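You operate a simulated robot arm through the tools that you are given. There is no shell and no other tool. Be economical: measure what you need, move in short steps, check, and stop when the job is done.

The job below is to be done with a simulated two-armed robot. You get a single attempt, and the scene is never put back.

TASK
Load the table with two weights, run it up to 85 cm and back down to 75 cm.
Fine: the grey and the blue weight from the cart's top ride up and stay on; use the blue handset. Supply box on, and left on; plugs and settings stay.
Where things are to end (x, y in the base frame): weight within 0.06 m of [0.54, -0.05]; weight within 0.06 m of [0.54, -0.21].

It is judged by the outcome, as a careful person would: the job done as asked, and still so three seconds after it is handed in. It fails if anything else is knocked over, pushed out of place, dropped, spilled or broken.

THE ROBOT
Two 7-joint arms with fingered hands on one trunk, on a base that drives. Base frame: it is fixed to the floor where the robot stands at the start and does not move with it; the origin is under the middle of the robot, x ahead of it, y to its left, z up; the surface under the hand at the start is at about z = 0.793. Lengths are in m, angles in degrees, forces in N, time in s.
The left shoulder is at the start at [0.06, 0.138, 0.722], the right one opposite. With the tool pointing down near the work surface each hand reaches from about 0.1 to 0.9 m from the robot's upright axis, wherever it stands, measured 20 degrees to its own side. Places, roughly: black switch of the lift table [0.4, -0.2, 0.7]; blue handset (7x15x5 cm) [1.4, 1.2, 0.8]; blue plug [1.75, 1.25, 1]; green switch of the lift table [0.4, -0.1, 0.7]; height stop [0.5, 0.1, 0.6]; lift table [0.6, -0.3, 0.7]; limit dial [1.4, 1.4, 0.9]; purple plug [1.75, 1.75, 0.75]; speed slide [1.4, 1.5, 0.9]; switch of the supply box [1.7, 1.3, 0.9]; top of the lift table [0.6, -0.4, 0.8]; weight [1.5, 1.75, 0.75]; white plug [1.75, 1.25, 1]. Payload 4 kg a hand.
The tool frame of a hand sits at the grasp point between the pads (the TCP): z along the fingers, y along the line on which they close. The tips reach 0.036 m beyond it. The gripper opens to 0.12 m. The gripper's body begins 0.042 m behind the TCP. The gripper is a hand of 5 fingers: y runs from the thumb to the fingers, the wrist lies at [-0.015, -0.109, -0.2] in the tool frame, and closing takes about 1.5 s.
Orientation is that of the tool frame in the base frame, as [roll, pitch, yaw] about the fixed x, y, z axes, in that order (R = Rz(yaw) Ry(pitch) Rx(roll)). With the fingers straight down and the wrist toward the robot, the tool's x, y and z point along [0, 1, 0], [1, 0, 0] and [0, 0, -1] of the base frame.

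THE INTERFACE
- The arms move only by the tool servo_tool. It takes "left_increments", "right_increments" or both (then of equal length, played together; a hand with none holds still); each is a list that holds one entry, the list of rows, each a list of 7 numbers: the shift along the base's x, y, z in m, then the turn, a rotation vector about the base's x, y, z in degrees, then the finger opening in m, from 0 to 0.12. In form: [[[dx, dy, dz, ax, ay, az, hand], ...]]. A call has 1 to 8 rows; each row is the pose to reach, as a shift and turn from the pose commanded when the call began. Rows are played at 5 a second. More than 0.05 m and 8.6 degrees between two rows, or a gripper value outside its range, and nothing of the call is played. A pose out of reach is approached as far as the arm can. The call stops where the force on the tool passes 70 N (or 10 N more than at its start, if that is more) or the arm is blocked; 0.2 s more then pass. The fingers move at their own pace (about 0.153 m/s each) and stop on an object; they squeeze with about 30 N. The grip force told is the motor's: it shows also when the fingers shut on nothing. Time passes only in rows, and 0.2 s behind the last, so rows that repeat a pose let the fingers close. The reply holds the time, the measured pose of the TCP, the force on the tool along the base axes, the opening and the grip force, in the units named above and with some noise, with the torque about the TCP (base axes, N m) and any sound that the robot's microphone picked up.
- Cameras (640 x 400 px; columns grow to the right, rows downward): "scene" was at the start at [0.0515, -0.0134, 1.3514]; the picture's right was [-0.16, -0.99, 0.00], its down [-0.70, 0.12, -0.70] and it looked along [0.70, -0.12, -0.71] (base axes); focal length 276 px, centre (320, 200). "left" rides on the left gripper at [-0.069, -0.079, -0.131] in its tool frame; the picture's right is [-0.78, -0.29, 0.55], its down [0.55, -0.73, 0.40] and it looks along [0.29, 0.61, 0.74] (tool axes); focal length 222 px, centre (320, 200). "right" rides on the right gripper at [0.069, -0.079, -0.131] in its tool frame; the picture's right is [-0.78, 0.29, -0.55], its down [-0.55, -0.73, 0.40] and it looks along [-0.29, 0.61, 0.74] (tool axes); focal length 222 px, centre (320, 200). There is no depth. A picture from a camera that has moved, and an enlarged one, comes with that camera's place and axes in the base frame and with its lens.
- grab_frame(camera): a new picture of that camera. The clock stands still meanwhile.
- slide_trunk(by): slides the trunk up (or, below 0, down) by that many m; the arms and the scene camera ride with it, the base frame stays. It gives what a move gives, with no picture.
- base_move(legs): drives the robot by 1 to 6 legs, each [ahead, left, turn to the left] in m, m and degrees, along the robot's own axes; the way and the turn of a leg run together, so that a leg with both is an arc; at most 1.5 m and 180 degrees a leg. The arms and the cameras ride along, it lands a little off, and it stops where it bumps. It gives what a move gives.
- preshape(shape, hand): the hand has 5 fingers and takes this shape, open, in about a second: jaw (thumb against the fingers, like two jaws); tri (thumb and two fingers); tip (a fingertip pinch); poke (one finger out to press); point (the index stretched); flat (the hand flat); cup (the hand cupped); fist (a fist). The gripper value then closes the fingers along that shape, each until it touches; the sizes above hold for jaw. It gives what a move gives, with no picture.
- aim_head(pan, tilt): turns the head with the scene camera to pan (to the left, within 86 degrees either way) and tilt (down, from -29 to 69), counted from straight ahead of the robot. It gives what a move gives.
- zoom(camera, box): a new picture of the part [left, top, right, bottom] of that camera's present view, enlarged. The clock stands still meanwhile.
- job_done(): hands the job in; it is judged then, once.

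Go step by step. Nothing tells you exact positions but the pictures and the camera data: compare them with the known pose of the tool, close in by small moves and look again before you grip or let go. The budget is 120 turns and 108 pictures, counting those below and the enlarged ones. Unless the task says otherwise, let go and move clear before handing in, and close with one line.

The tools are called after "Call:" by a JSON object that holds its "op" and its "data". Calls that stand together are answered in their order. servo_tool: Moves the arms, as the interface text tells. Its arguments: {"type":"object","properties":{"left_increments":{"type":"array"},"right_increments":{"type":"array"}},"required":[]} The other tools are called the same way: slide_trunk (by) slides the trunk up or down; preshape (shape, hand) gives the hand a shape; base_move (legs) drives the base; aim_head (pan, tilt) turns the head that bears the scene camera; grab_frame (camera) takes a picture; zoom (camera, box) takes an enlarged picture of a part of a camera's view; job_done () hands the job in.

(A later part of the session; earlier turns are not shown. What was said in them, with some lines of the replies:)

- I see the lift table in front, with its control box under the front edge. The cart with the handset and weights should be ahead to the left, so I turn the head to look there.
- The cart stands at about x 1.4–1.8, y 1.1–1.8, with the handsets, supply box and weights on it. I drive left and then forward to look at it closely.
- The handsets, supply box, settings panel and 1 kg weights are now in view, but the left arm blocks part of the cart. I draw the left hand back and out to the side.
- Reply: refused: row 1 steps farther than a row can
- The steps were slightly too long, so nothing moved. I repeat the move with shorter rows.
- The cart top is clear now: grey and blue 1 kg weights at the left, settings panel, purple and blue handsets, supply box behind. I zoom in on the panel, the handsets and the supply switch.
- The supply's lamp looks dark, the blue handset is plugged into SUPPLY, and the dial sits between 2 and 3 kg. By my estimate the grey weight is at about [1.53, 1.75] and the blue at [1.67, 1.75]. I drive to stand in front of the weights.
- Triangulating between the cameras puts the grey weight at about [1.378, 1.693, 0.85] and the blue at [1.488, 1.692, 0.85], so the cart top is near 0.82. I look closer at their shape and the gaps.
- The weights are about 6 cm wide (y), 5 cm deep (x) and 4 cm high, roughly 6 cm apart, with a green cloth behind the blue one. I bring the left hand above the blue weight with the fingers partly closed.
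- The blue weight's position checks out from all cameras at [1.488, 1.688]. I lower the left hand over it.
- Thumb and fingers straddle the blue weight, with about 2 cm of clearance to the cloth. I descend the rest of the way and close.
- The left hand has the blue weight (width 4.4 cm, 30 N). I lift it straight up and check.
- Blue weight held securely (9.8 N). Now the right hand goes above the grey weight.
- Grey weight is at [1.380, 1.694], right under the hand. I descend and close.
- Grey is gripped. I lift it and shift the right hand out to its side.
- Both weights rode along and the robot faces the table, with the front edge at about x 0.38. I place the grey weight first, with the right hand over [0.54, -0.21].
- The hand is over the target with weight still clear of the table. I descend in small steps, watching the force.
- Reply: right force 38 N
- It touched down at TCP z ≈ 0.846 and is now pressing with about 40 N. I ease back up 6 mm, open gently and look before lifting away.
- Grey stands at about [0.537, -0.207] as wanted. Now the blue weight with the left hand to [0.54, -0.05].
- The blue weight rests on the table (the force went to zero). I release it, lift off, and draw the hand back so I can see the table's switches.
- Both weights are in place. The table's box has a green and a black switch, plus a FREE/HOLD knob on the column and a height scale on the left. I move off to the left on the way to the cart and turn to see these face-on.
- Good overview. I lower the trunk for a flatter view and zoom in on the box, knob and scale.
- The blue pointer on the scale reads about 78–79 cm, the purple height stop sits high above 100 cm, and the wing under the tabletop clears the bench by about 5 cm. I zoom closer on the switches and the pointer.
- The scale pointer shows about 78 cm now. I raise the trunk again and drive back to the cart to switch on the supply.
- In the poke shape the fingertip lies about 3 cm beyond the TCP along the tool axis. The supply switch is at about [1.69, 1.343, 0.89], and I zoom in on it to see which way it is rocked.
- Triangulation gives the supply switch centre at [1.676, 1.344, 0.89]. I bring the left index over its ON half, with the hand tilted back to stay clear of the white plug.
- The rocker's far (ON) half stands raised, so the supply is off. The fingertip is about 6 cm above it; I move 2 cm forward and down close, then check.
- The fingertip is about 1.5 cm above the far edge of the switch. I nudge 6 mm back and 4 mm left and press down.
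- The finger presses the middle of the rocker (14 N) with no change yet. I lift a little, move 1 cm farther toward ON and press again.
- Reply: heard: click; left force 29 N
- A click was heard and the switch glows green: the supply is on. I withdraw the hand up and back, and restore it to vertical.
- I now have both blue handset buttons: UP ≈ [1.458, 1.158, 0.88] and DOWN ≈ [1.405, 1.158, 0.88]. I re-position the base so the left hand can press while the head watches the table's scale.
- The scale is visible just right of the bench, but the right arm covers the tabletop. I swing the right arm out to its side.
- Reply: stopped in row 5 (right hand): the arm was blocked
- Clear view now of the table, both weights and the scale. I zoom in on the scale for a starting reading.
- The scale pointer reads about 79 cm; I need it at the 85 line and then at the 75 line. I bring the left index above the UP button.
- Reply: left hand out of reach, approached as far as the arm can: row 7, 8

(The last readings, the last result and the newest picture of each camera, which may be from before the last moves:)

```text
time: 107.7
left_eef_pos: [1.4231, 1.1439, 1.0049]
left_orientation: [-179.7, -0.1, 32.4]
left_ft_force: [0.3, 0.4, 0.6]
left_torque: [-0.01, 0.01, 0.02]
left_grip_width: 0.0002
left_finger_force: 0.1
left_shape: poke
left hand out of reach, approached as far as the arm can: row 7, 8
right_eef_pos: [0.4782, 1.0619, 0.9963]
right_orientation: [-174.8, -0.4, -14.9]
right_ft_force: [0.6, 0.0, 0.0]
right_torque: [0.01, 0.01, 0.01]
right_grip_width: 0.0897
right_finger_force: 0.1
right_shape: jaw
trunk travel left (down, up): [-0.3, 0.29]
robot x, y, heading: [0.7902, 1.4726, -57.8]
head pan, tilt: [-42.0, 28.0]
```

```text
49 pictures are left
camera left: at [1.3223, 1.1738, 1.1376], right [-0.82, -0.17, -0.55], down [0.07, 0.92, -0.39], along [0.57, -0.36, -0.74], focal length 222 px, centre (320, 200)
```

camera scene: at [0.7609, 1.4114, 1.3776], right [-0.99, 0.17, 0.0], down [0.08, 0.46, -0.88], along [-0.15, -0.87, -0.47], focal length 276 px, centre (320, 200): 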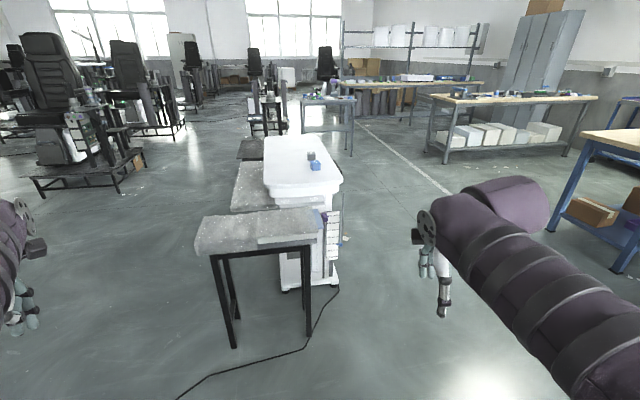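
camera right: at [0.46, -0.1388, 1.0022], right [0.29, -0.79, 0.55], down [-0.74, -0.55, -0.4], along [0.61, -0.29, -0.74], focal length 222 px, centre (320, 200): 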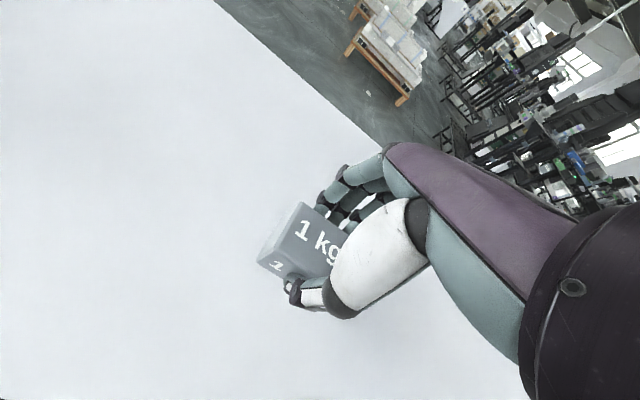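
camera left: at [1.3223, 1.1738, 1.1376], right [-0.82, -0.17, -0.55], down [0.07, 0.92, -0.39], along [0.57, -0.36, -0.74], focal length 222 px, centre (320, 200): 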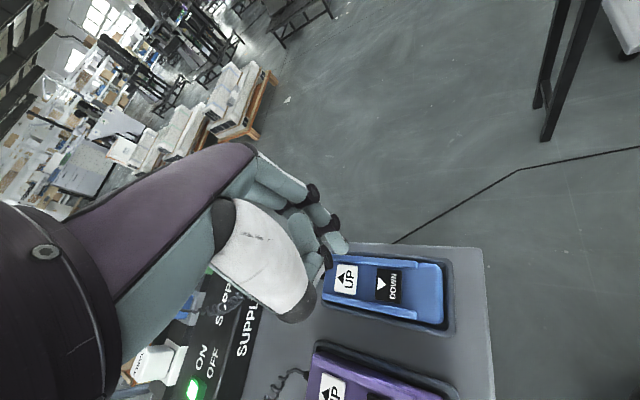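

The arm ran out of reach because the wrist is high above the shoulder. I raise the trunk by 0.15 m and then approach the button again.

Call:
{"op": "slide_trunk", "data": {"by": 0.15}}

Call:
{"op": "servo_tool", "data": {"left_increments": [[[0.01, 0.005, -0.04, 0, 0, 0, 0], [0.02, 0.01, -0.08, 0, 0, 0, 0], [0.03, 0.014, -0.12, 0, 0, 0, 0], [0.035, 0.014, -0.16, 0, 0, 0, 0], [0.035, 0.014, -0.195, 0, 0, 0, 0], [0.035, 0.014, -0.195, 0, 0, 0, 0]]]}}

Call:
{"op": "grab_frame", "data": {"camera": "left"}}

```text
time: 109.4
left_eef_pos: [1.4227, 1.1441, 1.1554]
left_orientation: [-179.8, 0.0, 32.4]
left_ft_force: [-0.1, 0.2, 0.1]
left_torque: [-0.01, -0.02, 0.0]
left_grip_width: 0.0
left_finger_force: 0.1
left_shape: poke
right_eef_pos: [0.4769, 1.0631, 1.1467]
right_orientation: [-174.8, -0.4, -15.1]
right_ft_force: [-0.2, 0.2, -0.2]
right_torque: [-0.01, -0.02, 0.02]
right_grip_width: 0.0901
right_finger_force: 0.1
right_shape: jaw
trunk travel left (down, up): [-0.45, 0.14]
robot x, y, heading: [0.7899, 1.4754, -57.4]
head pan, tilt: [-42.0, 28.0]
```

```text
time: 110.8
left_eef_pos: [1.415, 1.1517, 1.0544]
left_orientation: [-179.9, 0.0, 32.3]
left_ft_force: [-0.3, 0.0, -0.1]
left_torque: [-0.03, 0.03, -0.02]
left_grip_width: 0.0
left_finger_force: 0.1
left_shape: poke
left hand out of reach, approached as far as the arm can: row 1, 2, 3, 4, 5, 6
right_eef_pos: [0.4777, 1.063, 1.1469]
right_orientation: [-174.9, -0.4, -15.0]
right_ft_force: [0.7, 0.5, 0.2]
right_torque: [-0.03, 0.01, 0.01]
right_grip_width: 0.0899
right_finger_force: 0.1
right_shape: jaw
trunk travel left (down, up): [-0.45, 0.14]
robot x, y, heading: [0.7914, 1.4773, -57.6]
head pan, tilt: [-42.0, 28.0]
```

```text
48 pictures are left
camera left: at [1.314, 1.1823, 1.1856], right [-0.82, -0.17, -0.55], down [0.07, 0.92, -0.4], along [0.57, -0.36, -0.74], focal length 222 px, centre (320, 200)
```

left: 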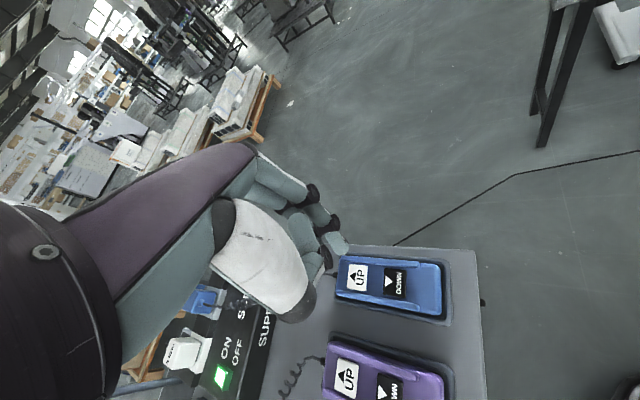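

Still limited, likely by the wrist's yaw. I turn the hand so the wrist points straight back at the robot and try again.

Call:
{"op": "servo_tool", "data": {"left_increments": [[[0, 0, 0, 0, 0, 8, 0], [0, 0, 0, 0, 0, 16, 0], [0, 0, 0, 0, 0, 24, 0], [0.01, 0, 0, 0, 0, 32, 0], [0.02, 0.003, -0.02, 0, 0, 36, 0], [0.03, 0.006, -0.04, 0, 0, 36, 0], [0.04, 0.006, -0.07, 0, 0, 36, 0], [0.043, 0.006, -0.095, 0, 0, 36, 0]]]}}

Call:
{"op": "grab_frame", "data": {"camera": "left"}}

```text
time: 112.6
left_eef_pos: [1.4365, 1.1539, 0.9997]
left_orientation: [-179.7, 0.1, 68.3]
left_ft_force: [0.3, 0.4, -0.2]
left_torque: [0.0, 0.01, 0.06]
left_grip_width: 0.0002
left_finger_force: 0.0
left_shape: poke
left hand out of reach, approached as far as the arm can: row 6, 7, 8
right_eef_pos: [0.4765, 1.0614, 1.1462]
right_orientation: [-174.8, -0.5, -15.1]
right_ft_force: [0.7, -0.5, -0.4]
right_torque: [0.04, 0.0, -0.02]
right_grip_width: 0.0896
right_finger_force: 0.1
right_shape: jaw
trunk travel left (down, up): [-0.45, 0.14]
robot x, y, heading: [0.7924, 1.4765, -57.5]
head pan, tilt: [-42.0, 28.0]
```

```text
47 pictures are left
camera left: at [1.3375, 1.1191, 1.1322], right [-0.56, -0.62, -0.55], down [-0.48, 0.78, -0.4], along [0.67, 0.04, -0.74], focal length 222 px, centre (320, 200)
```

left: 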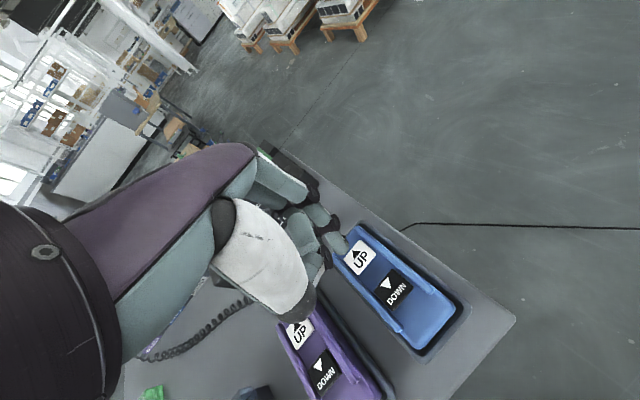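

The arm is simply at its limit there. I bring the base about 8 cm closer to the handset.

Call:
{"op": "base_move", "data": {"legs": [[0.06, 0.06, 0]]}}

Call:
{"op": "servo_tool", "data": {"left_increments": [[[-0.02, 0.005, 0, 0, 0, 0, 0], [-0.04, 0.01, -0.02, 0, 0, 0, 0], [-0.05, 0.015, -0.04, 0, 0, 0, 0], [-0.05, 0.015, -0.04, 0, 0, 0, 0]]]}}

Call:
{"op": "grab_frame", "data": {"camera": "left"}}

Call:
{"op": "grab_frame", "data": {"camera": "scene"}}

```text
time: 113.7
left_eef_pos: [1.5215, 1.1341, 0.9991]
left_orientation: [-179.7, 0.0, 68.5]
left_ft_force: [1.3, 0.0, -0.7]
left_torque: [0.02, 0.04, -0.02]
left_grip_width: 0.0001
left_finger_force: 0.0
left_shape: poke
right_eef_pos: [0.5631, 1.0402, 1.1472]
right_orientation: [-174.9, -0.4, -15.0]
right_ft_force: [0.1, 0.1, -0.4]
right_torque: [-0.01, 0.03, 0.01]
right_grip_width: 0.0903
right_finger_force: 0.2
right_shape: jaw
trunk travel left (down, up): [-0.45, 0.14]
robot x, y, heading: [0.873, 1.4555, -57.5]
head pan, tilt: [-42.0, 28.0]
```

```text
time: 114.7
left_eef_pos: [1.4705, 1.1507, 0.9604]
left_orientation: [-179.7, 0.0, 68.5]
left_ft_force: [-0.1, 0.9, -0.2]
left_torque: [-0.01, -0.04, 0.03]
left_grip_width: 0.0
left_finger_force: 0.1
left_shape: poke
right_eef_pos: [0.5613, 1.0414, 1.1459]
right_orientation: [-174.8, -0.4, -14.8]
right_ft_force: [-0.1, 0.3, 0.2]
right_torque: [0.01, -0.04, 0.01]
right_grip_width: 0.0896
right_finger_force: 0.0
right_shape: jaw
trunk travel left (down, up): [-0.45, 0.14]
robot x, y, heading: [0.8707, 1.4577, -57.7]
head pan, tilt: [-42.0, 28.0]
```

```text
46 pictures are left
camera left: at [1.3716, 1.115, 1.0925], right [-0.56, -0.62, -0.55], down [-0.48, 0.78, -0.4], along [0.67, 0.04, -0.74], focal length 222 px, centre (320, 200)
```

left: 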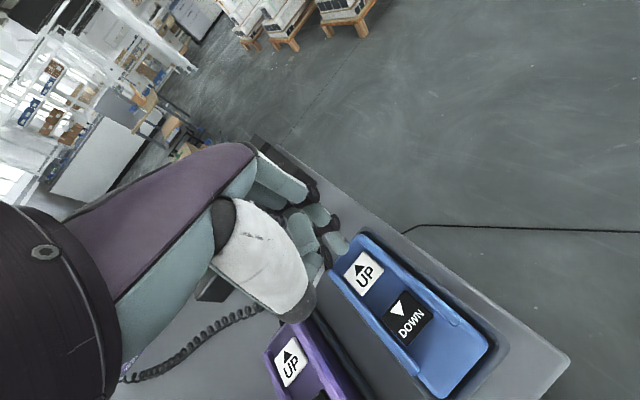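

```text
45 pictures are left
camera scene: at [0.8444, 1.3911, 1.5275], right [-0.99, 0.16, 0.0], down [0.08, 0.46, -0.88], along [-0.15, -0.87, -0.47], focal length 276 px, centre (320, 200)
```

scene: 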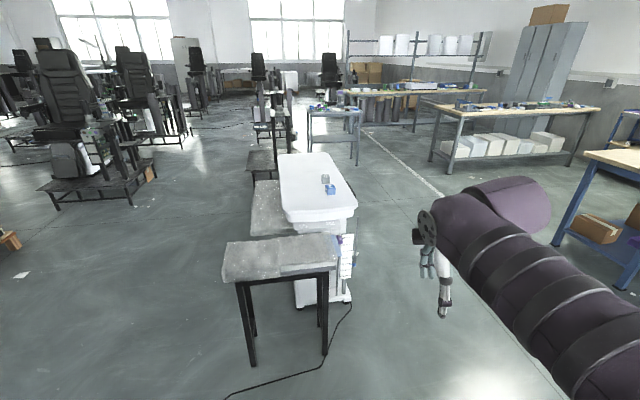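

The UP button is at [1.459, 1.154]. I line the fingertip up over it and come down to about 1 cm above.

Call:
{"op": "servo_tool", "data": {"left_increments": [[[-0.011, 0.004, -0.01, 0, 0, 0, 0], [-0.011, 0.004, -0.03, 0, 0, 0, 0], [-0.011, 0.004, -0.035, 0, 0, 0, 0]]]}}

Call:
{"op": "zoom", "data": {"camera": "left", "box": [260, 180, 500, 380]}}

Call:
{"op": "zoom", "data": {"camera": "scene", "box": [320, 225, 370, 310]}}

```text
time: 115.5
left_eef_pos: [1.4584, 1.1536, 0.9257]
left_orientation: [-179.8, 0.0, 68.4]
left_ft_force: [0.1, -0.3, 0.9]
left_torque: [-0.01, 0.01, -0.03]
left_grip_width: 0.0
left_finger_force: 0.0
left_shape: poke
right_eef_pos: [0.5611, 1.0424, 1.1455]
right_orientation: [-174.8, -0.3, -14.8]
right_ft_force: [0.3, 0.8, -0.4]
right_torque: [0.0, 0.01, -0.01]
right_grip_width: 0.0899
right_finger_force: 0.1
right_shape: jaw
trunk travel left (down, up): [-0.45, 0.14]
robot x, y, heading: [0.8735, 1.4553, -57.4]
head pan, tilt: [-42.0, 28.0]
```

```text
2.00 times, centred on (380, 280) of left
camera zoom: at [1.3602, 1.1183, 1.0578], right [-0.56, -0.62, -0.55], down [-0.48, 0.78, -0.39], along [0.67, 0.04, -0.74], focal length 444 px, centre (200, 40)
```

zoom: 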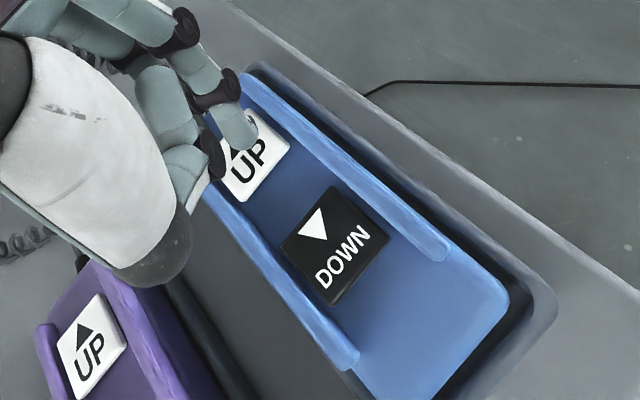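

```text
4.71 times, centred on (345, 268) of scene
camera zoom: at [0.8444, 1.391, 1.5275], right [-0.99, 0.16, 0.0], down [0.08, 0.46, -0.88], along [-0.15, -0.87, -0.47], focal length 1298 px, centre (202, -118)
```

zoom: 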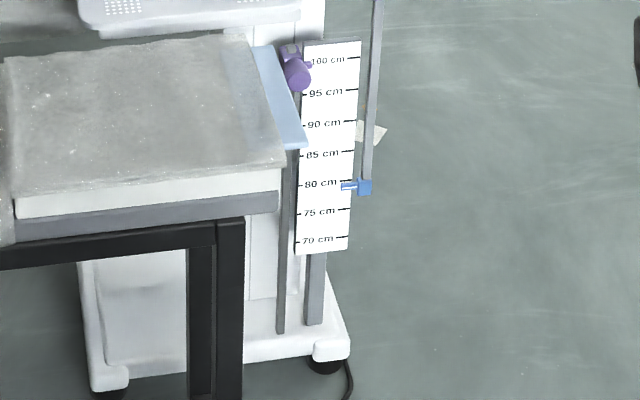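

The fingertip is over the UP button and the pointer reads 79. I do a short test press.

Call:
{"op": "servo_tool", "data": {"left_increments": [[[0, 0, -0.008, 0, 0, 0, 0], [0, 0, -0.014, 0, 0, 0, 0], [0, 0, -0.014, 0, 0, 0, 0]]]}}

Call:
{"op": "zoom", "data": {"camera": "scene", "box": [320, 225, 370, 310]}}

```text
time: 116.3
left_eef_pos: [1.4586, 1.1539, 0.912]
left_orientation: [-179.8, -0.1, 68.6]
left_ft_force: [0.5, 1.0, -0.5]
left_torque: [0.0, 0.0, -0.03]
left_grip_width: 0.0
left_finger_force: 0.0
left_shape: poke
right_eef_pos: [0.5617, 1.0412, 1.1473]
right_orientation: [-174.9, -0.4, -14.8]
right_ft_force: [-0.9, 0.0, 0.9]
right_torque: [0.02, 0.02, 0.05]
right_grip_width: 0.09
right_finger_force: 0.0
right_shape: jaw
trunk travel left (down, up): [-0.45, 0.14]
robot x, y, heading: [0.8737, 1.4568, -57.4]
head pan, tilt: [-42.0, 28.0]
```

```text
4.71 times, centred on (345, 268) of scene
camera zoom: at [0.8445, 1.391, 1.5275], right [-0.99, 0.16, 0.0], down [0.08, 0.46, -0.88], along [-0.15, -0.87, -0.47], focal length 1298 px, centre (202, -118)
```

zoom: 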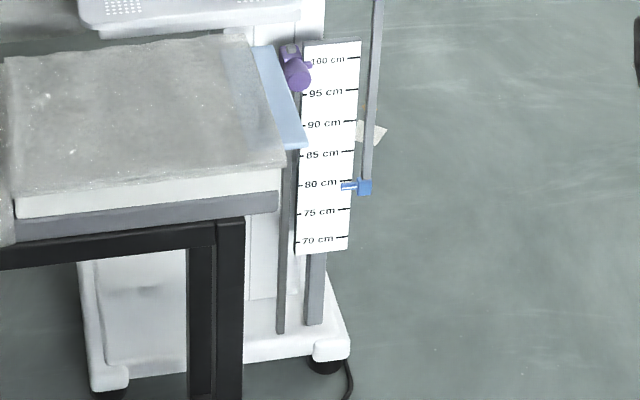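

No contact yet. I go a few mm deeper in small steps.

Call:
{"op": "servo_tool", "data": {"left_increments": [[[0, 0, -0.003, 0, 0, 0, 0], [0, 0, -0.005, 0, 0, 0, 0]]]}}

Call:
{"op": "zoom", "data": {"camera": "left", "box": [260, 180, 500, 380]}}

```text
time: 116.9
left_eef_pos: [1.4604, 1.1544, 0.9069]
left_orientation: [-179.8, 0.0, 68.6]
left_ft_force: [-0.1, 0.0, -0.2]
left_torque: [0.0, 0.01, 0.02]
left_grip_width: 0.0001
left_finger_force: 0.0
left_shape: poke
right_eef_pos: [0.5613, 1.0401, 1.1472]
right_orientation: [-174.9, -0.4, -14.8]
right_ft_force: [-0.5, 0.5, -0.2]
right_torque: [-0.02, -0.02, -0.03]
right_grip_width: 0.0899
right_finger_force: 0.1
right_shape: jaw
trunk travel left (down, up): [-0.45, 0.14]
robot x, y, heading: [0.8771, 1.4552, -57.6]
head pan, tilt: [-42.0, 28.0]
```

```text
2.00 times, centred on (380, 280) of left
camera zoom: at [1.3612, 1.1189, 1.0386], right [-0.56, -0.62, -0.55], down [-0.48, 0.78, -0.39], along [0.67, 0.04, -0.74], focal length 444 px, centre (200, 40)
```

zoom: 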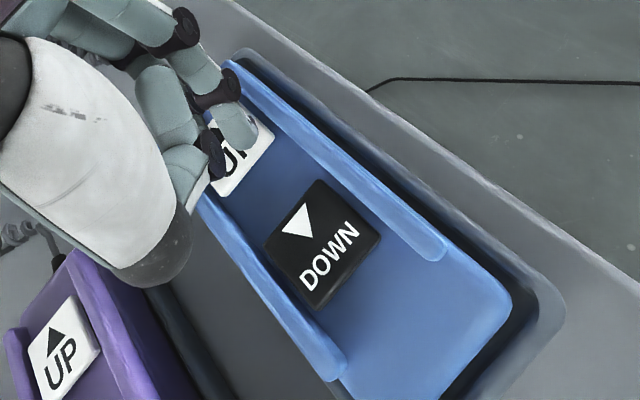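

Close to contact now. I continue in 3 mm steps.

Call:
{"op": "servo_tool", "data": {"left_increments": [[[0, 0, -0.003, 0, 0, 0, 0]]]}}

Call:
{"op": "servo_tool", "data": {"left_increments": [[[0, 0, -0.003, 0, 0, 0, 0]]]}}

Call:
{"op": "zoom", "data": {"camera": "scene", "box": [320, 225, 370, 310]}}

```text
time: 117.3
left_eef_pos: [1.4594, 1.1531, 0.9037]
left_orientation: [-179.8, -0.1, 68.5]
left_ft_force: [0.0, -0.9, 0.4]
left_torque: [0.04, 0.01, 0.03]
left_grip_width: 0.0002
left_finger_force: 0.0
left_shape: poke
right_eef_pos: [0.5621, 1.041, 1.1462]
right_orientation: [-174.9, -0.4, -14.9]
right_ft_force: [0.3, -0.8, 0.3]
right_torque: [0.0, 0.0, 0.03]
right_grip_width: 0.0897
right_finger_force: 0.0
right_shape: jaw
trunk travel left (down, up): [-0.45, 0.14]
robot x, y, heading: [0.876, 1.4555, -57.4]
head pan, tilt: [-42.0, 28.0]
```

```text
time: 117.7
left_eef_pos: [1.4595, 1.1536, 0.9015]
left_orientation: [-179.8, 0.0, 68.4]
left_ft_force: [-0.8, 0.9, 0.5]
left_torque: [0.0, -0.01, 0.02]
left_grip_width: 0.0
left_finger_force: 0.1
left_shape: poke
right_eef_pos: [0.5613, 1.0419, 1.147]
right_orientation: [-174.9, -0.4, -14.8]
right_ft_force: [0.0, -0.8, 0.0]
right_torque: [0.01, -0.02, 0.01]
right_grip_width: 0.0898
right_finger_force: 0.0
right_shape: jaw
trunk travel left (down, up): [-0.45, 0.14]
robot x, y, heading: [0.8734, 1.4561, -57.3]
head pan, tilt: [-42.0, 28.0]
```

```text
4.71 times, centred on (345, 268) of scene
camera zoom: at [0.8444, 1.3911, 1.5275], right [-0.99, 0.16, 0.0], down [0.08, 0.46, -0.88], along [-0.15, -0.87, -0.47], focal length 1298 px, centre (202, -118)
```

zoom: 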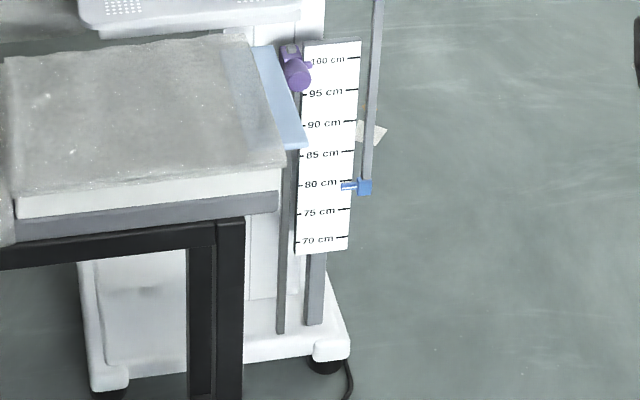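

Still no force at TCP z 0.90. I continue down in 3 mm steps.

Call:
{"op": "servo_tool", "data": {"left_increments": [[[0, 0, -0.003, 0, 0, 0, 0]]]}}

Call:
{"op": "servo_tool", "data": {"left_increments": [[[0, 0, -0.003, 0, 0, 0, 0]]]}}

Call:
{"op": "zoom", "data": {"camera": "left", "box": [260, 180, 500, 380]}}

Call:
{"op": "zoom", "data": {"camera": "scene", "box": [320, 225, 370, 310]}}

```text
time: 118.1
left_eef_pos: [1.4605, 1.1529, 0.8985]
left_orientation: [-179.9, 0.1, 68.5]
left_ft_force: [0.3, -0.9, 1.3]
left_torque: [-0.04, -0.04, -0.01]
left_grip_width: 0.0
left_finger_force: 0.0
left_shape: poke
right_eef_pos: [0.5615, 1.0435, 1.1462]
right_orientation: [-175.0, -0.4, -14.8]
right_ft_force: [-0.1, 0.6, 0.0]
right_torque: [0.02, 0.0, 0.0]
right_grip_width: 0.0899
right_finger_force: 0.1
right_shape: jaw
trunk travel left (down, up): [-0.45, 0.14]
robot x, y, heading: [0.8727, 1.4551, -57.2]
head pan, tilt: [-42.0, 28.0]
heard: click
```

```text
time: 118.5
left_eef_pos: [1.4587, 1.1538, 0.8959]
left_orientation: [-179.9, 0.0, 68.5]
left_ft_force: [1.9, -1.0, 4.8]
left_torque: [-0.09, -0.02, 0.02]
left_grip_width: 0.0
left_finger_force: 0.1
left_shape: poke
right_eef_pos: [0.5619, 1.0421, 1.1467]
right_orientation: [-174.9, -0.5, -15.0]
right_ft_force: [-0.6, -0.3, 0.3]
right_torque: [0.01, -0.02, 0.0]
right_grip_width: 0.0898
right_finger_force: 0.0
right_shape: jaw
trunk travel left (down, up): [-0.45, 0.14]
robot x, y, heading: [0.8742, 1.4534, -57.8]
head pan, tilt: [-42.0, 28.0]
```

```text
2.00 times, centred on (380, 280) of left
camera zoom: at [1.3603, 1.1188, 1.0276], right [-0.56, -0.62, -0.55], down [-0.48, 0.78, -0.4], along [0.67, 0.04, -0.74], focal length 444 px, centre (200, 40)
```

zoom: 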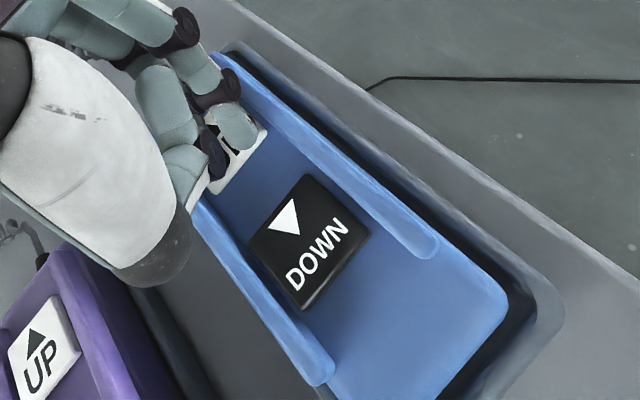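

```text
4.71 times, centred on (345, 268) of scene
camera zoom: at [0.8441, 1.3911, 1.5275], right [-0.99, 0.16, 0.0], down [0.08, 0.46, -0.88], along [-0.15, -0.87, -0.47], focal length 1298 px, centre (202, -118)
```

zoom: 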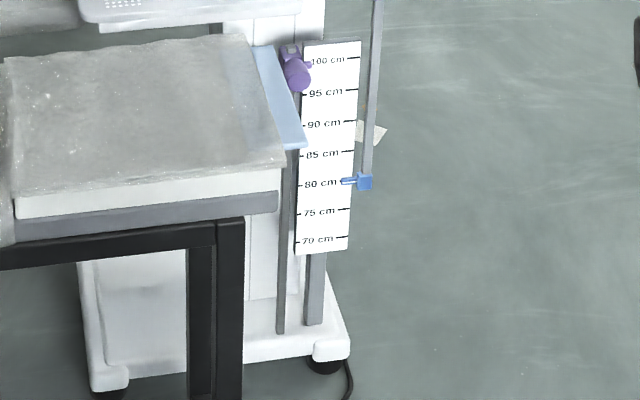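

A click was heard and the table is rising: the pointer is now near 80.1. I keep holding and check the speed.

Call:
{"op": "servo_tool", "data": {"left_increments": [[[0, 0, 0, 0, 0, 0, 0], [0, 0, 0, 0, 0, 0, 0], [0, 0, 0, 0, 0, 0, 0], [0, 0, 0, 0, 0, 0, 0]]]}}

Call:
{"op": "zoom", "data": {"camera": "scene", "box": [320, 225, 370, 310]}}

```text
time: 119.5
left_eef_pos: [1.4601, 1.1534, 0.8953]
left_orientation: [-179.8, 0.0, 68.5]
left_ft_force: [1.2, -2.3, 5.9]
left_torque: [-0.09, -0.03, -0.03]
left_grip_width: 0.0001
left_finger_force: 0.0
left_shape: poke
right_eef_pos: [0.5628, 1.0411, 1.1467]
right_orientation: [-175.0, -0.5, -14.9]
right_ft_force: [-0.8, -0.5, 0.2]
right_torque: [-0.03, -0.02, 0.02]
right_grip_width: 0.0901
right_finger_force: 0.0
right_shape: jaw
trunk travel left (down, up): [-0.45, 0.14]
robot x, y, heading: [0.8756, 1.4555, -57.5]
head pan, tilt: [-42.0, 28.0]
```

```text
4.71 times, centred on (345, 268) of scene
camera zoom: at [0.8441, 1.3911, 1.5275], right [-0.99, 0.16, 0.0], down [0.08, 0.46, -0.88], along [-0.15, -0.87, -0.47], focal length 1298 px, centre (202, -118)
```

zoom: 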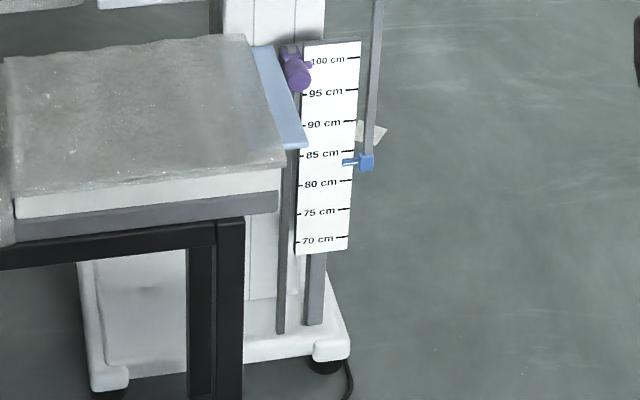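

The speed is about 3.2 cm/s and the pointer stands near 83.3. I hold about 0.45 s more and then release.

Call:
{"op": "servo_tool", "data": {"left_increments": [[[0, 0, 0, 0, 0, 0, 0], [0, 0, 0, 0, 0, 0, 0], [0, 0, 0.015, 0, 0, 0, 0], [0, 0, 0.03, 0, 0, 0, 0]]]}}

Call:
{"op": "zoom", "data": {"camera": "scene", "box": [320, 225, 370, 310]}}

Call:
{"op": "zoom", "data": {"camera": "scene", "box": [340, 240, 364, 270]}}

```text
time: 120.5
left_eef_pos: [1.4575, 1.1533, 0.9241]
left_orientation: [-179.8, 0.0, 68.5]
left_ft_force: [0.1, -0.1, -0.1]
left_torque: [0.0, 0.02, -0.02]
left_grip_width: 0.0
left_finger_force: 0.0
left_shape: poke
right_eef_pos: [0.5616, 1.0416, 1.1454]
right_orientation: [-174.9, -0.4, -14.9]
right_ft_force: [0.9, -0.2, 0.1]
right_torque: [-0.01, 0.05, 0.01]
right_grip_width: 0.0897
right_finger_force: 0.1
right_shape: jaw
trunk travel left (down, up): [-0.45, 0.14]
robot x, y, heading: [0.8703, 1.4554, -57.4]
head pan, tilt: [-42.0, 28.0]
```

```text
4.71 times, centred on (345, 268) of scene
camera zoom: at [0.8443, 1.3912, 1.5274], right [-0.99, 0.16, 0.0], down [0.08, 0.46, -0.88], along [-0.15, -0.87, -0.47], focal length 1298 px, centre (202, -118)
```

zoom: 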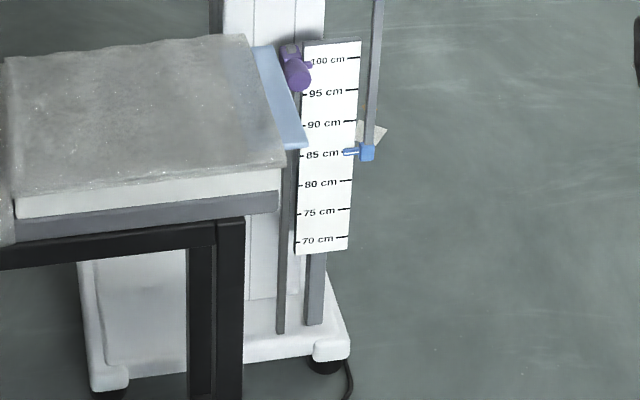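

```text
13.33 times, centred on (352, 255) of scene
camera zoom: at [0.8443, 1.3912, 1.5274], right [-0.99, 0.16, 0.0], down [0.08, 0.46, -0.88], along [-0.15, -0.87, -0.47], focal length 3679 px, centre (-107, -533)
```

zoom: 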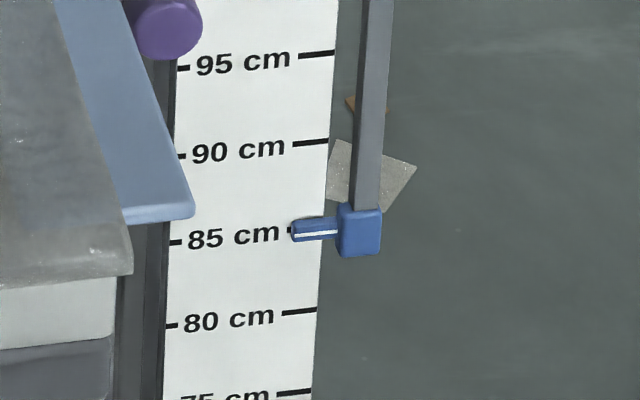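

The pointer is at the 85 line: by the travel from the 79.3 cm start, that is about 84.9 cm. Now I move the finger over to the DOWN button and check its alignment.

Call:
{"op": "servo_tool", "data": {"left_increments": [[[-0.025, 0, 0, 0, 0, 0, 0], [-0.05, 0, 0, 0, 0, 0, 0], [-0.05, 0, -0.015, 0, 0, 0, 0]]]}}

Call:
{"op": "zoom", "data": {"camera": "left", "box": [260, 180, 500, 380]}}

Call:
{"op": "zoom", "data": {"camera": "scene", "box": [210, 130, 390, 310]}}

```text
time: 121.3
left_eef_pos: [1.4097, 1.1524, 0.9103]
left_orientation: [-179.8, 0.0, 68.5]
left_ft_force: [-0.2, -0.2, -0.9]
left_torque: [0.0, 0.01, 0.01]
left_grip_width: 0.0001
left_finger_force: 0.0
left_shape: poke
right_eef_pos: [0.5612, 1.0411, 1.1473]
right_orientation: [-174.8, -0.4, -14.8]
right_ft_force: [0.3, -0.6, -0.2]
right_torque: [0.02, -0.02, 0.0]
right_grip_width: 0.0899
right_finger_force: 0.0
right_shape: jaw
trunk travel left (down, up): [-0.45, 0.14]
robot x, y, heading: [0.8745, 1.455, -57.3]
head pan, tilt: [-42.0, 28.0]
```

```text
2.00 times, centred on (380, 280) of left
camera zoom: at [1.3107, 1.1172, 1.0423], right [-0.56, -0.62, -0.55], down [-0.48, 0.78, -0.39], along [0.67, 0.04, -0.74], focal length 444 px, centre (200, 40)
```

zoom: 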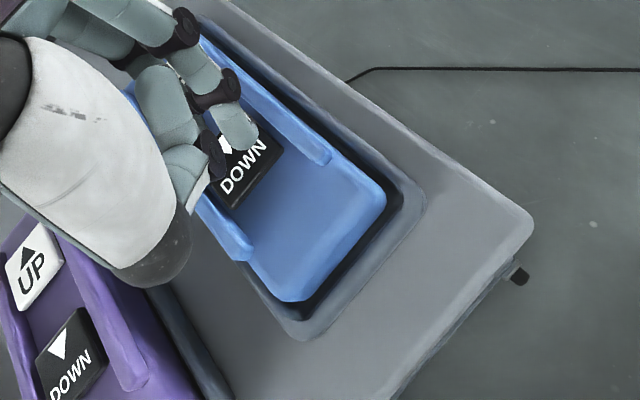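

```text
2.22 times, centred on (300, 220) of scene
camera zoom: at [0.8449, 1.3909, 1.5275], right [-0.99, 0.16, 0.0], down [0.08, 0.46, -0.88], along [-0.15, -0.87, -0.47], focal length 613 px, centre (364, 156)
```

zoom: 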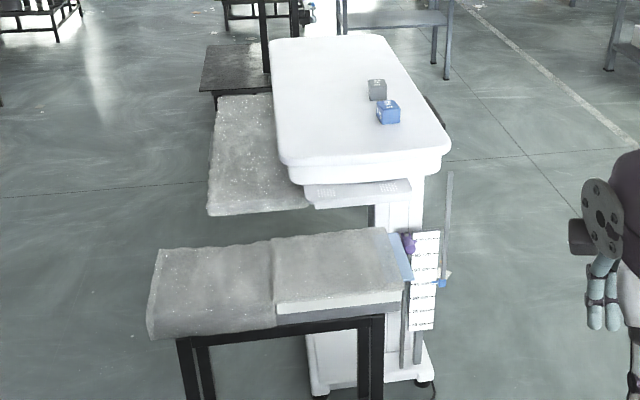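

Both weights ride on top. The grey leaf behind moved up with the table, so it belongs to it, and it stays clear of the bench going down. I press DOWN in small steps.

Call:
{"op": "servo_tool", "data": {"left_increments": [[[0, 0, -0.005, 0, 0, 0, 0], [0, 0, -0.008, 0, 0, 0, 0]]]}}

Call:
{"op": "servo_tool", "data": {"left_increments": [[[0, 0, -0.003, 0, 0, 0, 0]]]}}

Call:
{"op": "servo_tool", "data": {"left_increments": [[[0, 0, -0.003, 0, 0, 0, 0]]]}}

Call:
{"op": "zoom", "data": {"camera": "scene", "box": [320, 225, 370, 310]}}

```text
time: 121.9
left_eef_pos: [1.4093, 1.1542, 0.9019]
left_orientation: [-179.9, 0.0, 68.6]
left_ft_force: [0.4, 0.1, -0.6]
left_torque: [-0.03, -0.03, 0.03]
left_grip_width: 0.0
left_finger_force: 0.1
left_shape: poke
right_eef_pos: [0.5609, 1.0413, 1.1462]
right_orientation: [-174.9, -0.4, -14.9]
right_ft_force: [1.1, -0.4, 0.2]
right_torque: [0.01, 0.0, -0.02]
right_grip_width: 0.0898
right_finger_force: 0.0
right_shape: jaw
trunk travel left (down, up): [-0.45, 0.14]
robot x, y, heading: [0.8758, 1.457, -57.5]
head pan, tilt: [-42.0, 28.0]
```

```text
time: 122.3
left_eef_pos: [1.4099, 1.1547, 0.8997]
left_orientation: [-179.9, 0.0, 68.5]
left_ft_force: [0.1, 0.7, 0.8]
left_torque: [-0.04, 0.01, 0.01]
left_grip_width: 0.0001
left_finger_force: 0.1
left_shape: poke
right_eef_pos: [0.5615, 1.0421, 1.1472]
right_orientation: [-175.0, -0.4, -14.7]
right_ft_force: [0.0, 1.4, 0.0]
right_torque: [0.01, -0.01, -0.02]
right_grip_width: 0.0898
right_finger_force: 0.0
right_shape: jaw
trunk travel left (down, up): [-0.45, 0.14]
robot x, y, heading: [0.8761, 1.4562, -57.4]
head pan, tilt: [-42.0, 28.0]
```

```text
time: 122.7
left_eef_pos: [1.4098, 1.1536, 0.8957]
left_orientation: [-179.8, 0.0, 68.4]
left_ft_force: [1.7, -0.3, 2.4]
left_torque: [-0.01, -0.04, 0.02]
left_grip_width: 0.0
left_finger_force: 0.1
left_shape: poke
right_eef_pos: [0.5612, 1.0412, 1.146]
right_orientation: [-175.0, -0.5, -14.7]
right_ft_force: [0.1, 0.5, 0.5]
right_torque: [0.02, -0.03, 0.01]
right_grip_width: 0.0898
right_finger_force: 0.1
right_shape: jaw
trunk travel left (down, up): [-0.45, 0.14]
robot x, y, heading: [0.872, 1.4605, -57.7]
head pan, tilt: [-42.0, 28.0]
heard: click
```

```text
4.71 times, centred on (345, 268) of scene
camera zoom: at [0.8443, 1.3912, 1.5275], right [-0.99, 0.16, 0.0], down [0.08, 0.46, -0.88], along [-0.15, -0.87, -0.47], focal length 1298 px, centre (202, -118)
```

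zoom: 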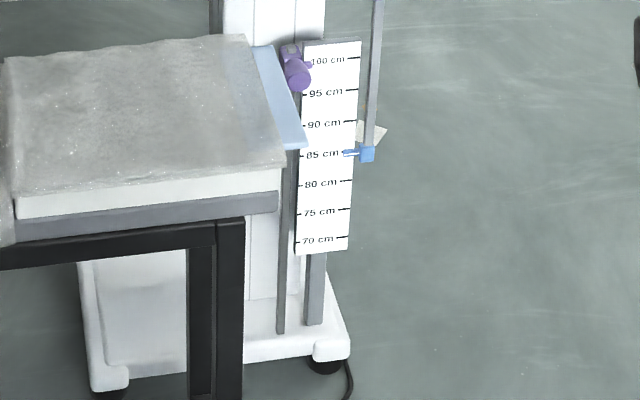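

DOWN clicked and motion is beginning. I press 2 mm deeper and hold for about 1.6 s.

Call:
{"op": "servo_tool", "data": {"left_increments": [[[0, 0, -0.002, 0, 0, 0, 0], [0, 0, -0.002, 0, 0, 0, 0], [0, 0, -0.002, 0, 0, 0, 0], [0, 0, -0.002, 0, 0, 0, 0], [0, 0, -0.002, 0, 0, 0, 0], [0, 0, -0.002, 0, 0, 0, 0], [0, 0, -0.002, 0, 0, 0, 0]]]}}

Call:
{"op": "zoom", "data": {"camera": "scene", "box": [320, 225, 370, 310]}}

```text
time: 124.3
left_eef_pos: [1.4092, 1.154, 0.8943]
left_orientation: [-179.9, 0.1, 68.6]
left_ft_force: [3.1, -0.9, 10.4]
left_torque: [-0.07, -0.13, -0.01]
left_grip_width: 0.0
left_finger_force: 0.1
left_shape: poke
right_eef_pos: [0.5616, 1.0425, 1.1464]
right_orientation: [-175.0, -0.5, -14.9]
right_ft_force: [-0.1, -0.1, -0.3]
right_torque: [-0.01, -0.04, 0.02]
right_grip_width: 0.0898
right_finger_force: 0.1
right_shape: jaw
trunk travel left (down, up): [-0.45, 0.14]
robot x, y, heading: [0.8766, 1.4532, -57.4]
head pan, tilt: [-42.0, 28.0]
```

```text
4.71 times, centred on (345, 268) of scene
camera zoom: at [0.8441, 1.3914, 1.5275], right [-0.99, 0.16, 0.0], down [0.08, 0.46, -0.88], along [-0.15, -0.87, -0.47], focal length 1298 px, centre (202, -118)
```

zoom: 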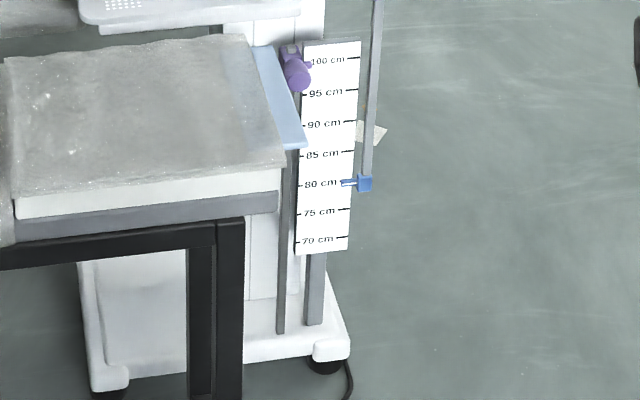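

Pointer near 79.9, moving at about 3.2 cm/s. I hold 1.0 s more, then look before the last bit.

Call:
{"op": "servo_tool", "data": {"left_increments": [[[0, 0, 0, 0, 0, 0, 0], [0, 0, 0, 0, 0, 0, 0], [0, 0, 0, 0, 0, 0, 0], [0, 0, 0, 0, 0, 0, 0]]]}}

Call:
{"op": "zoom", "data": {"camera": "scene", "box": [340, 250, 364, 280]}}

```text
time: 125.3
left_eef_pos: [1.4097, 1.1545, 0.8941]
left_orientation: [-179.9, -0.1, 68.6]
left_ft_force: [3.3, -1.7, 10.4]
left_torque: [-0.09, -0.07, 0.02]
left_grip_width: 0.0
left_finger_force: 0.0
left_shape: poke
right_eef_pos: [0.5609, 1.0425, 1.1465]
right_orientation: [-175.0, -0.5, -14.8]
right_ft_force: [-0.2, 0.0, 0.3]
right_torque: [-0.01, 0.0, 0.06]
right_grip_width: 0.0898
right_finger_force: 0.1
right_shape: jaw
trunk travel left (down, up): [-0.45, 0.14]
robot x, y, heading: [0.872, 1.4567, -57.5]
head pan, tilt: [-42.0, 28.0]
```

```text
13.33 times, centred on (352, 265) of scene
camera zoom: at [0.844, 1.3914, 1.5275], right [-0.99, 0.16, 0.0], down [0.08, 0.46, -0.88], along [-0.15, -0.87, -0.47], focal length 3679 px, centre (-107, -667)
```

zoom: 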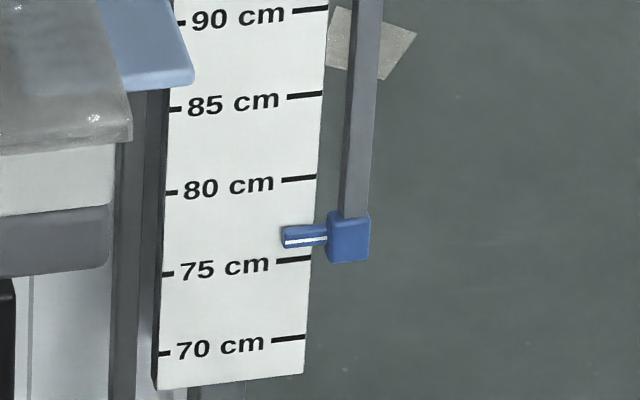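

Pointer near 76.2. About 0.38 s more, then release.

Call:
{"op": "servo_tool", "data": {"left_increments": [[[0, 0, 0, 0, 0, 0, 0], [0, 0, 0.007, 0, 0, 0, 0], [0, 0, 0.02, 0, 0, 0, 0], [0, 0, 0.04, 0, 0, 0, 0]]]}}

Call:
{"op": "zoom", "data": {"camera": "scene", "box": [340, 250, 364, 280]}}

```text
time: 126.3
left_eef_pos: [1.4098, 1.1551, 0.9313]
left_orientation: [-179.8, 0.0, 68.5]
left_ft_force: [-0.4, 0.5, 0.3]
left_torque: [0.0, 0.0, 0.01]
left_grip_width: 0.0
left_finger_force: 0.1
left_shape: poke
right_eef_pos: [0.5616, 1.0419, 1.1464]
right_orientation: [-174.9, -0.5, -14.9]
right_ft_force: [0.4, 0.3, -1.0]
right_torque: [-0.01, 0.02, -0.04]
right_grip_width: 0.0899
right_finger_force: 0.0
right_shape: jaw
trunk travel left (down, up): [-0.45, 0.14]
robot x, y, heading: [0.8745, 1.4548, -57.5]
head pan, tilt: [-42.0, 28.0]
```

```text
13.33 times, centred on (352, 265) of scene
camera zoom: at [0.8442, 1.3912, 1.5274], right [-0.99, 0.16, 0.0], down [0.08, 0.46, -0.88], along [-0.15, -0.87, -0.47], focal length 3679 px, centre (-107, -667)
```

zoom: 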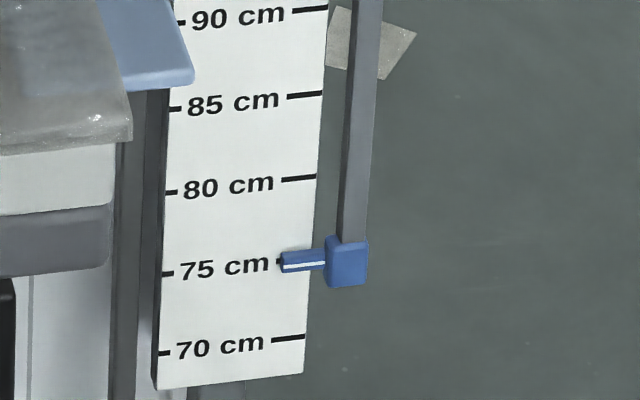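

The pointer sits at the 75 line (about 74.9 cm after parallax). I raise the hand clear and check the weights, handset and supply box.

Call:
{"op": "servo_tool", "data": {"left_increments": [[[0, 0, 0.04, 0, 0, 0, 0], [-0.02, 0, 0.08, 0, 0, 0, 0], [-0.06, 0.0, 0.1, 0, 0, 0, 0], [-0.1, 0, 0.1, 0, 0, 0, 0], [-0.14, -0.01, 0.1, 0, 0, 0, 0], [-0.18, -0.02, 0.1, 0, 0, 0, 0], [-0.22, -0.03, 0.1, 0, 0, 0, 0]]]}}

Call:
{"op": "zoom", "data": {"camera": "scene", "box": [210, 130, 390, 310]}}

Call:
{"op": "aim_head", "data": {"pan": 40, "tilt": 40}}

Call:
{"op": "grab_frame", "data": {"camera": "scene"}}

```text
time: 128.1
left_eef_pos: [1.2319, 1.1413, 1.0193]
left_orientation: [-176.9, -0.8, 74.9]
left_ft_force: [0.5, 0.0, 0.1]
left_torque: [0.0, -0.02, -0.02]
left_grip_width: 0.0
left_finger_force: 0.1
left_shape: poke
right_eef_pos: [0.5614, 1.0414, 1.1466]
right_orientation: [-174.9, -0.3, -15.0]
right_ft_force: [0.0, -0.6, -0.6]
right_torque: [-0.01, -0.03, 0.0]
right_grip_width: 0.09
right_finger_force: 0.1
right_shape: jaw
trunk travel left (down, up): [-0.45, 0.14]
robot x, y, heading: [0.8768, 1.4556, -57.4]
head pan, tilt: [-42.0, 28.0]
stopped in row 7 (left hand): the arm was blocked; the commanded pose is now the measured one
```

```text
2.22 times, centred on (300, 220) of scene
camera zoom: at [0.8448, 1.391, 1.5275], right [-0.99, 0.16, 0.0], down [0.08, 0.46, -0.88], along [-0.15, -0.87, -0.47], focal length 613 px, centre (364, 156)
```

zoom: 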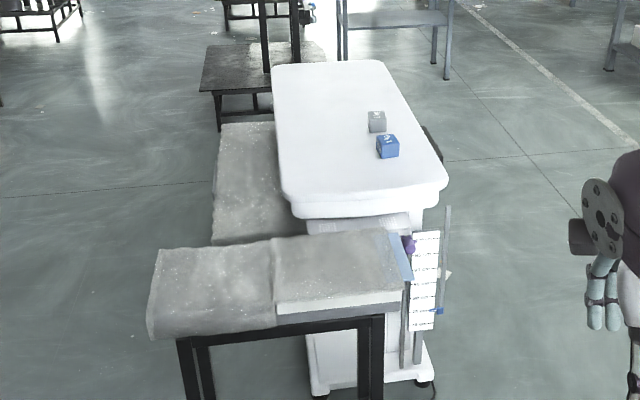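

```text
time: 129.7
left_eef_pos: [1.2313, 1.1416, 1.0174]
left_orientation: [-176.9, -0.8, 74.8]
left_ft_force: [0.1, 1.0, 0.3]
left_torque: [-0.01, 0.0, 0.07]
left_grip_width: 0.0
left_finger_force: 0.1
left_shape: poke
right_eef_pos: [0.5617, 1.0416, 1.1466]
right_orientation: [-174.9, -0.4, -14.8]
right_ft_force: [0.4, 0.7, 0.6]
right_torque: [0.01, 0.0, 0.01]
right_grip_width: 0.0898
right_finger_force: 0.0
right_shape: jaw
trunk travel left (down, up): [-0.45, 0.14]
robot x, y, heading: [0.8717, 1.4545, -57.4]
head pan, tilt: [40.0, 40.0]
```

```text
27 pictures are left
camera scene: at [0.9405, 1.4554, 1.509], right [-0.3, -0.95, 0.0], down [-0.61, 0.19, -0.77], along [0.73, -0.23, -0.64], focal length 276 px, centre (320, 200)
```

scene: 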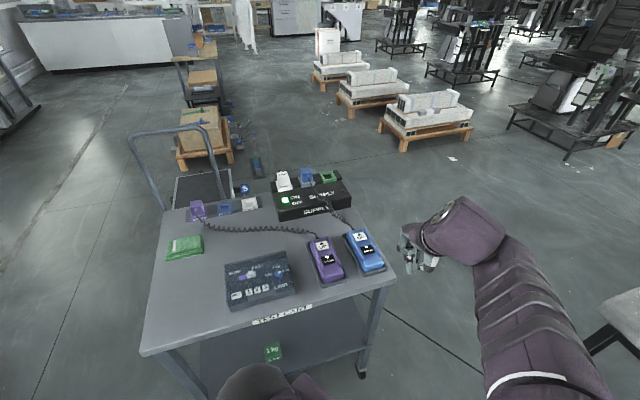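

Both weights stand on the table (blue at about [0.53, -0.05], grey beside it), the height is about 75 cm and the supply box still glows. The cart's plugs and settings look untouched and both hands are clear, so I hand in.

Call:
{"op": "job_done", "data": {}}

```text
The job is handed in.
```

The grey and blue weights rode the table up to about 85 cm and back down to about 75 cm on the blue handset. They stand at their spots, the supply box is left on, and plugs and settings are as found.
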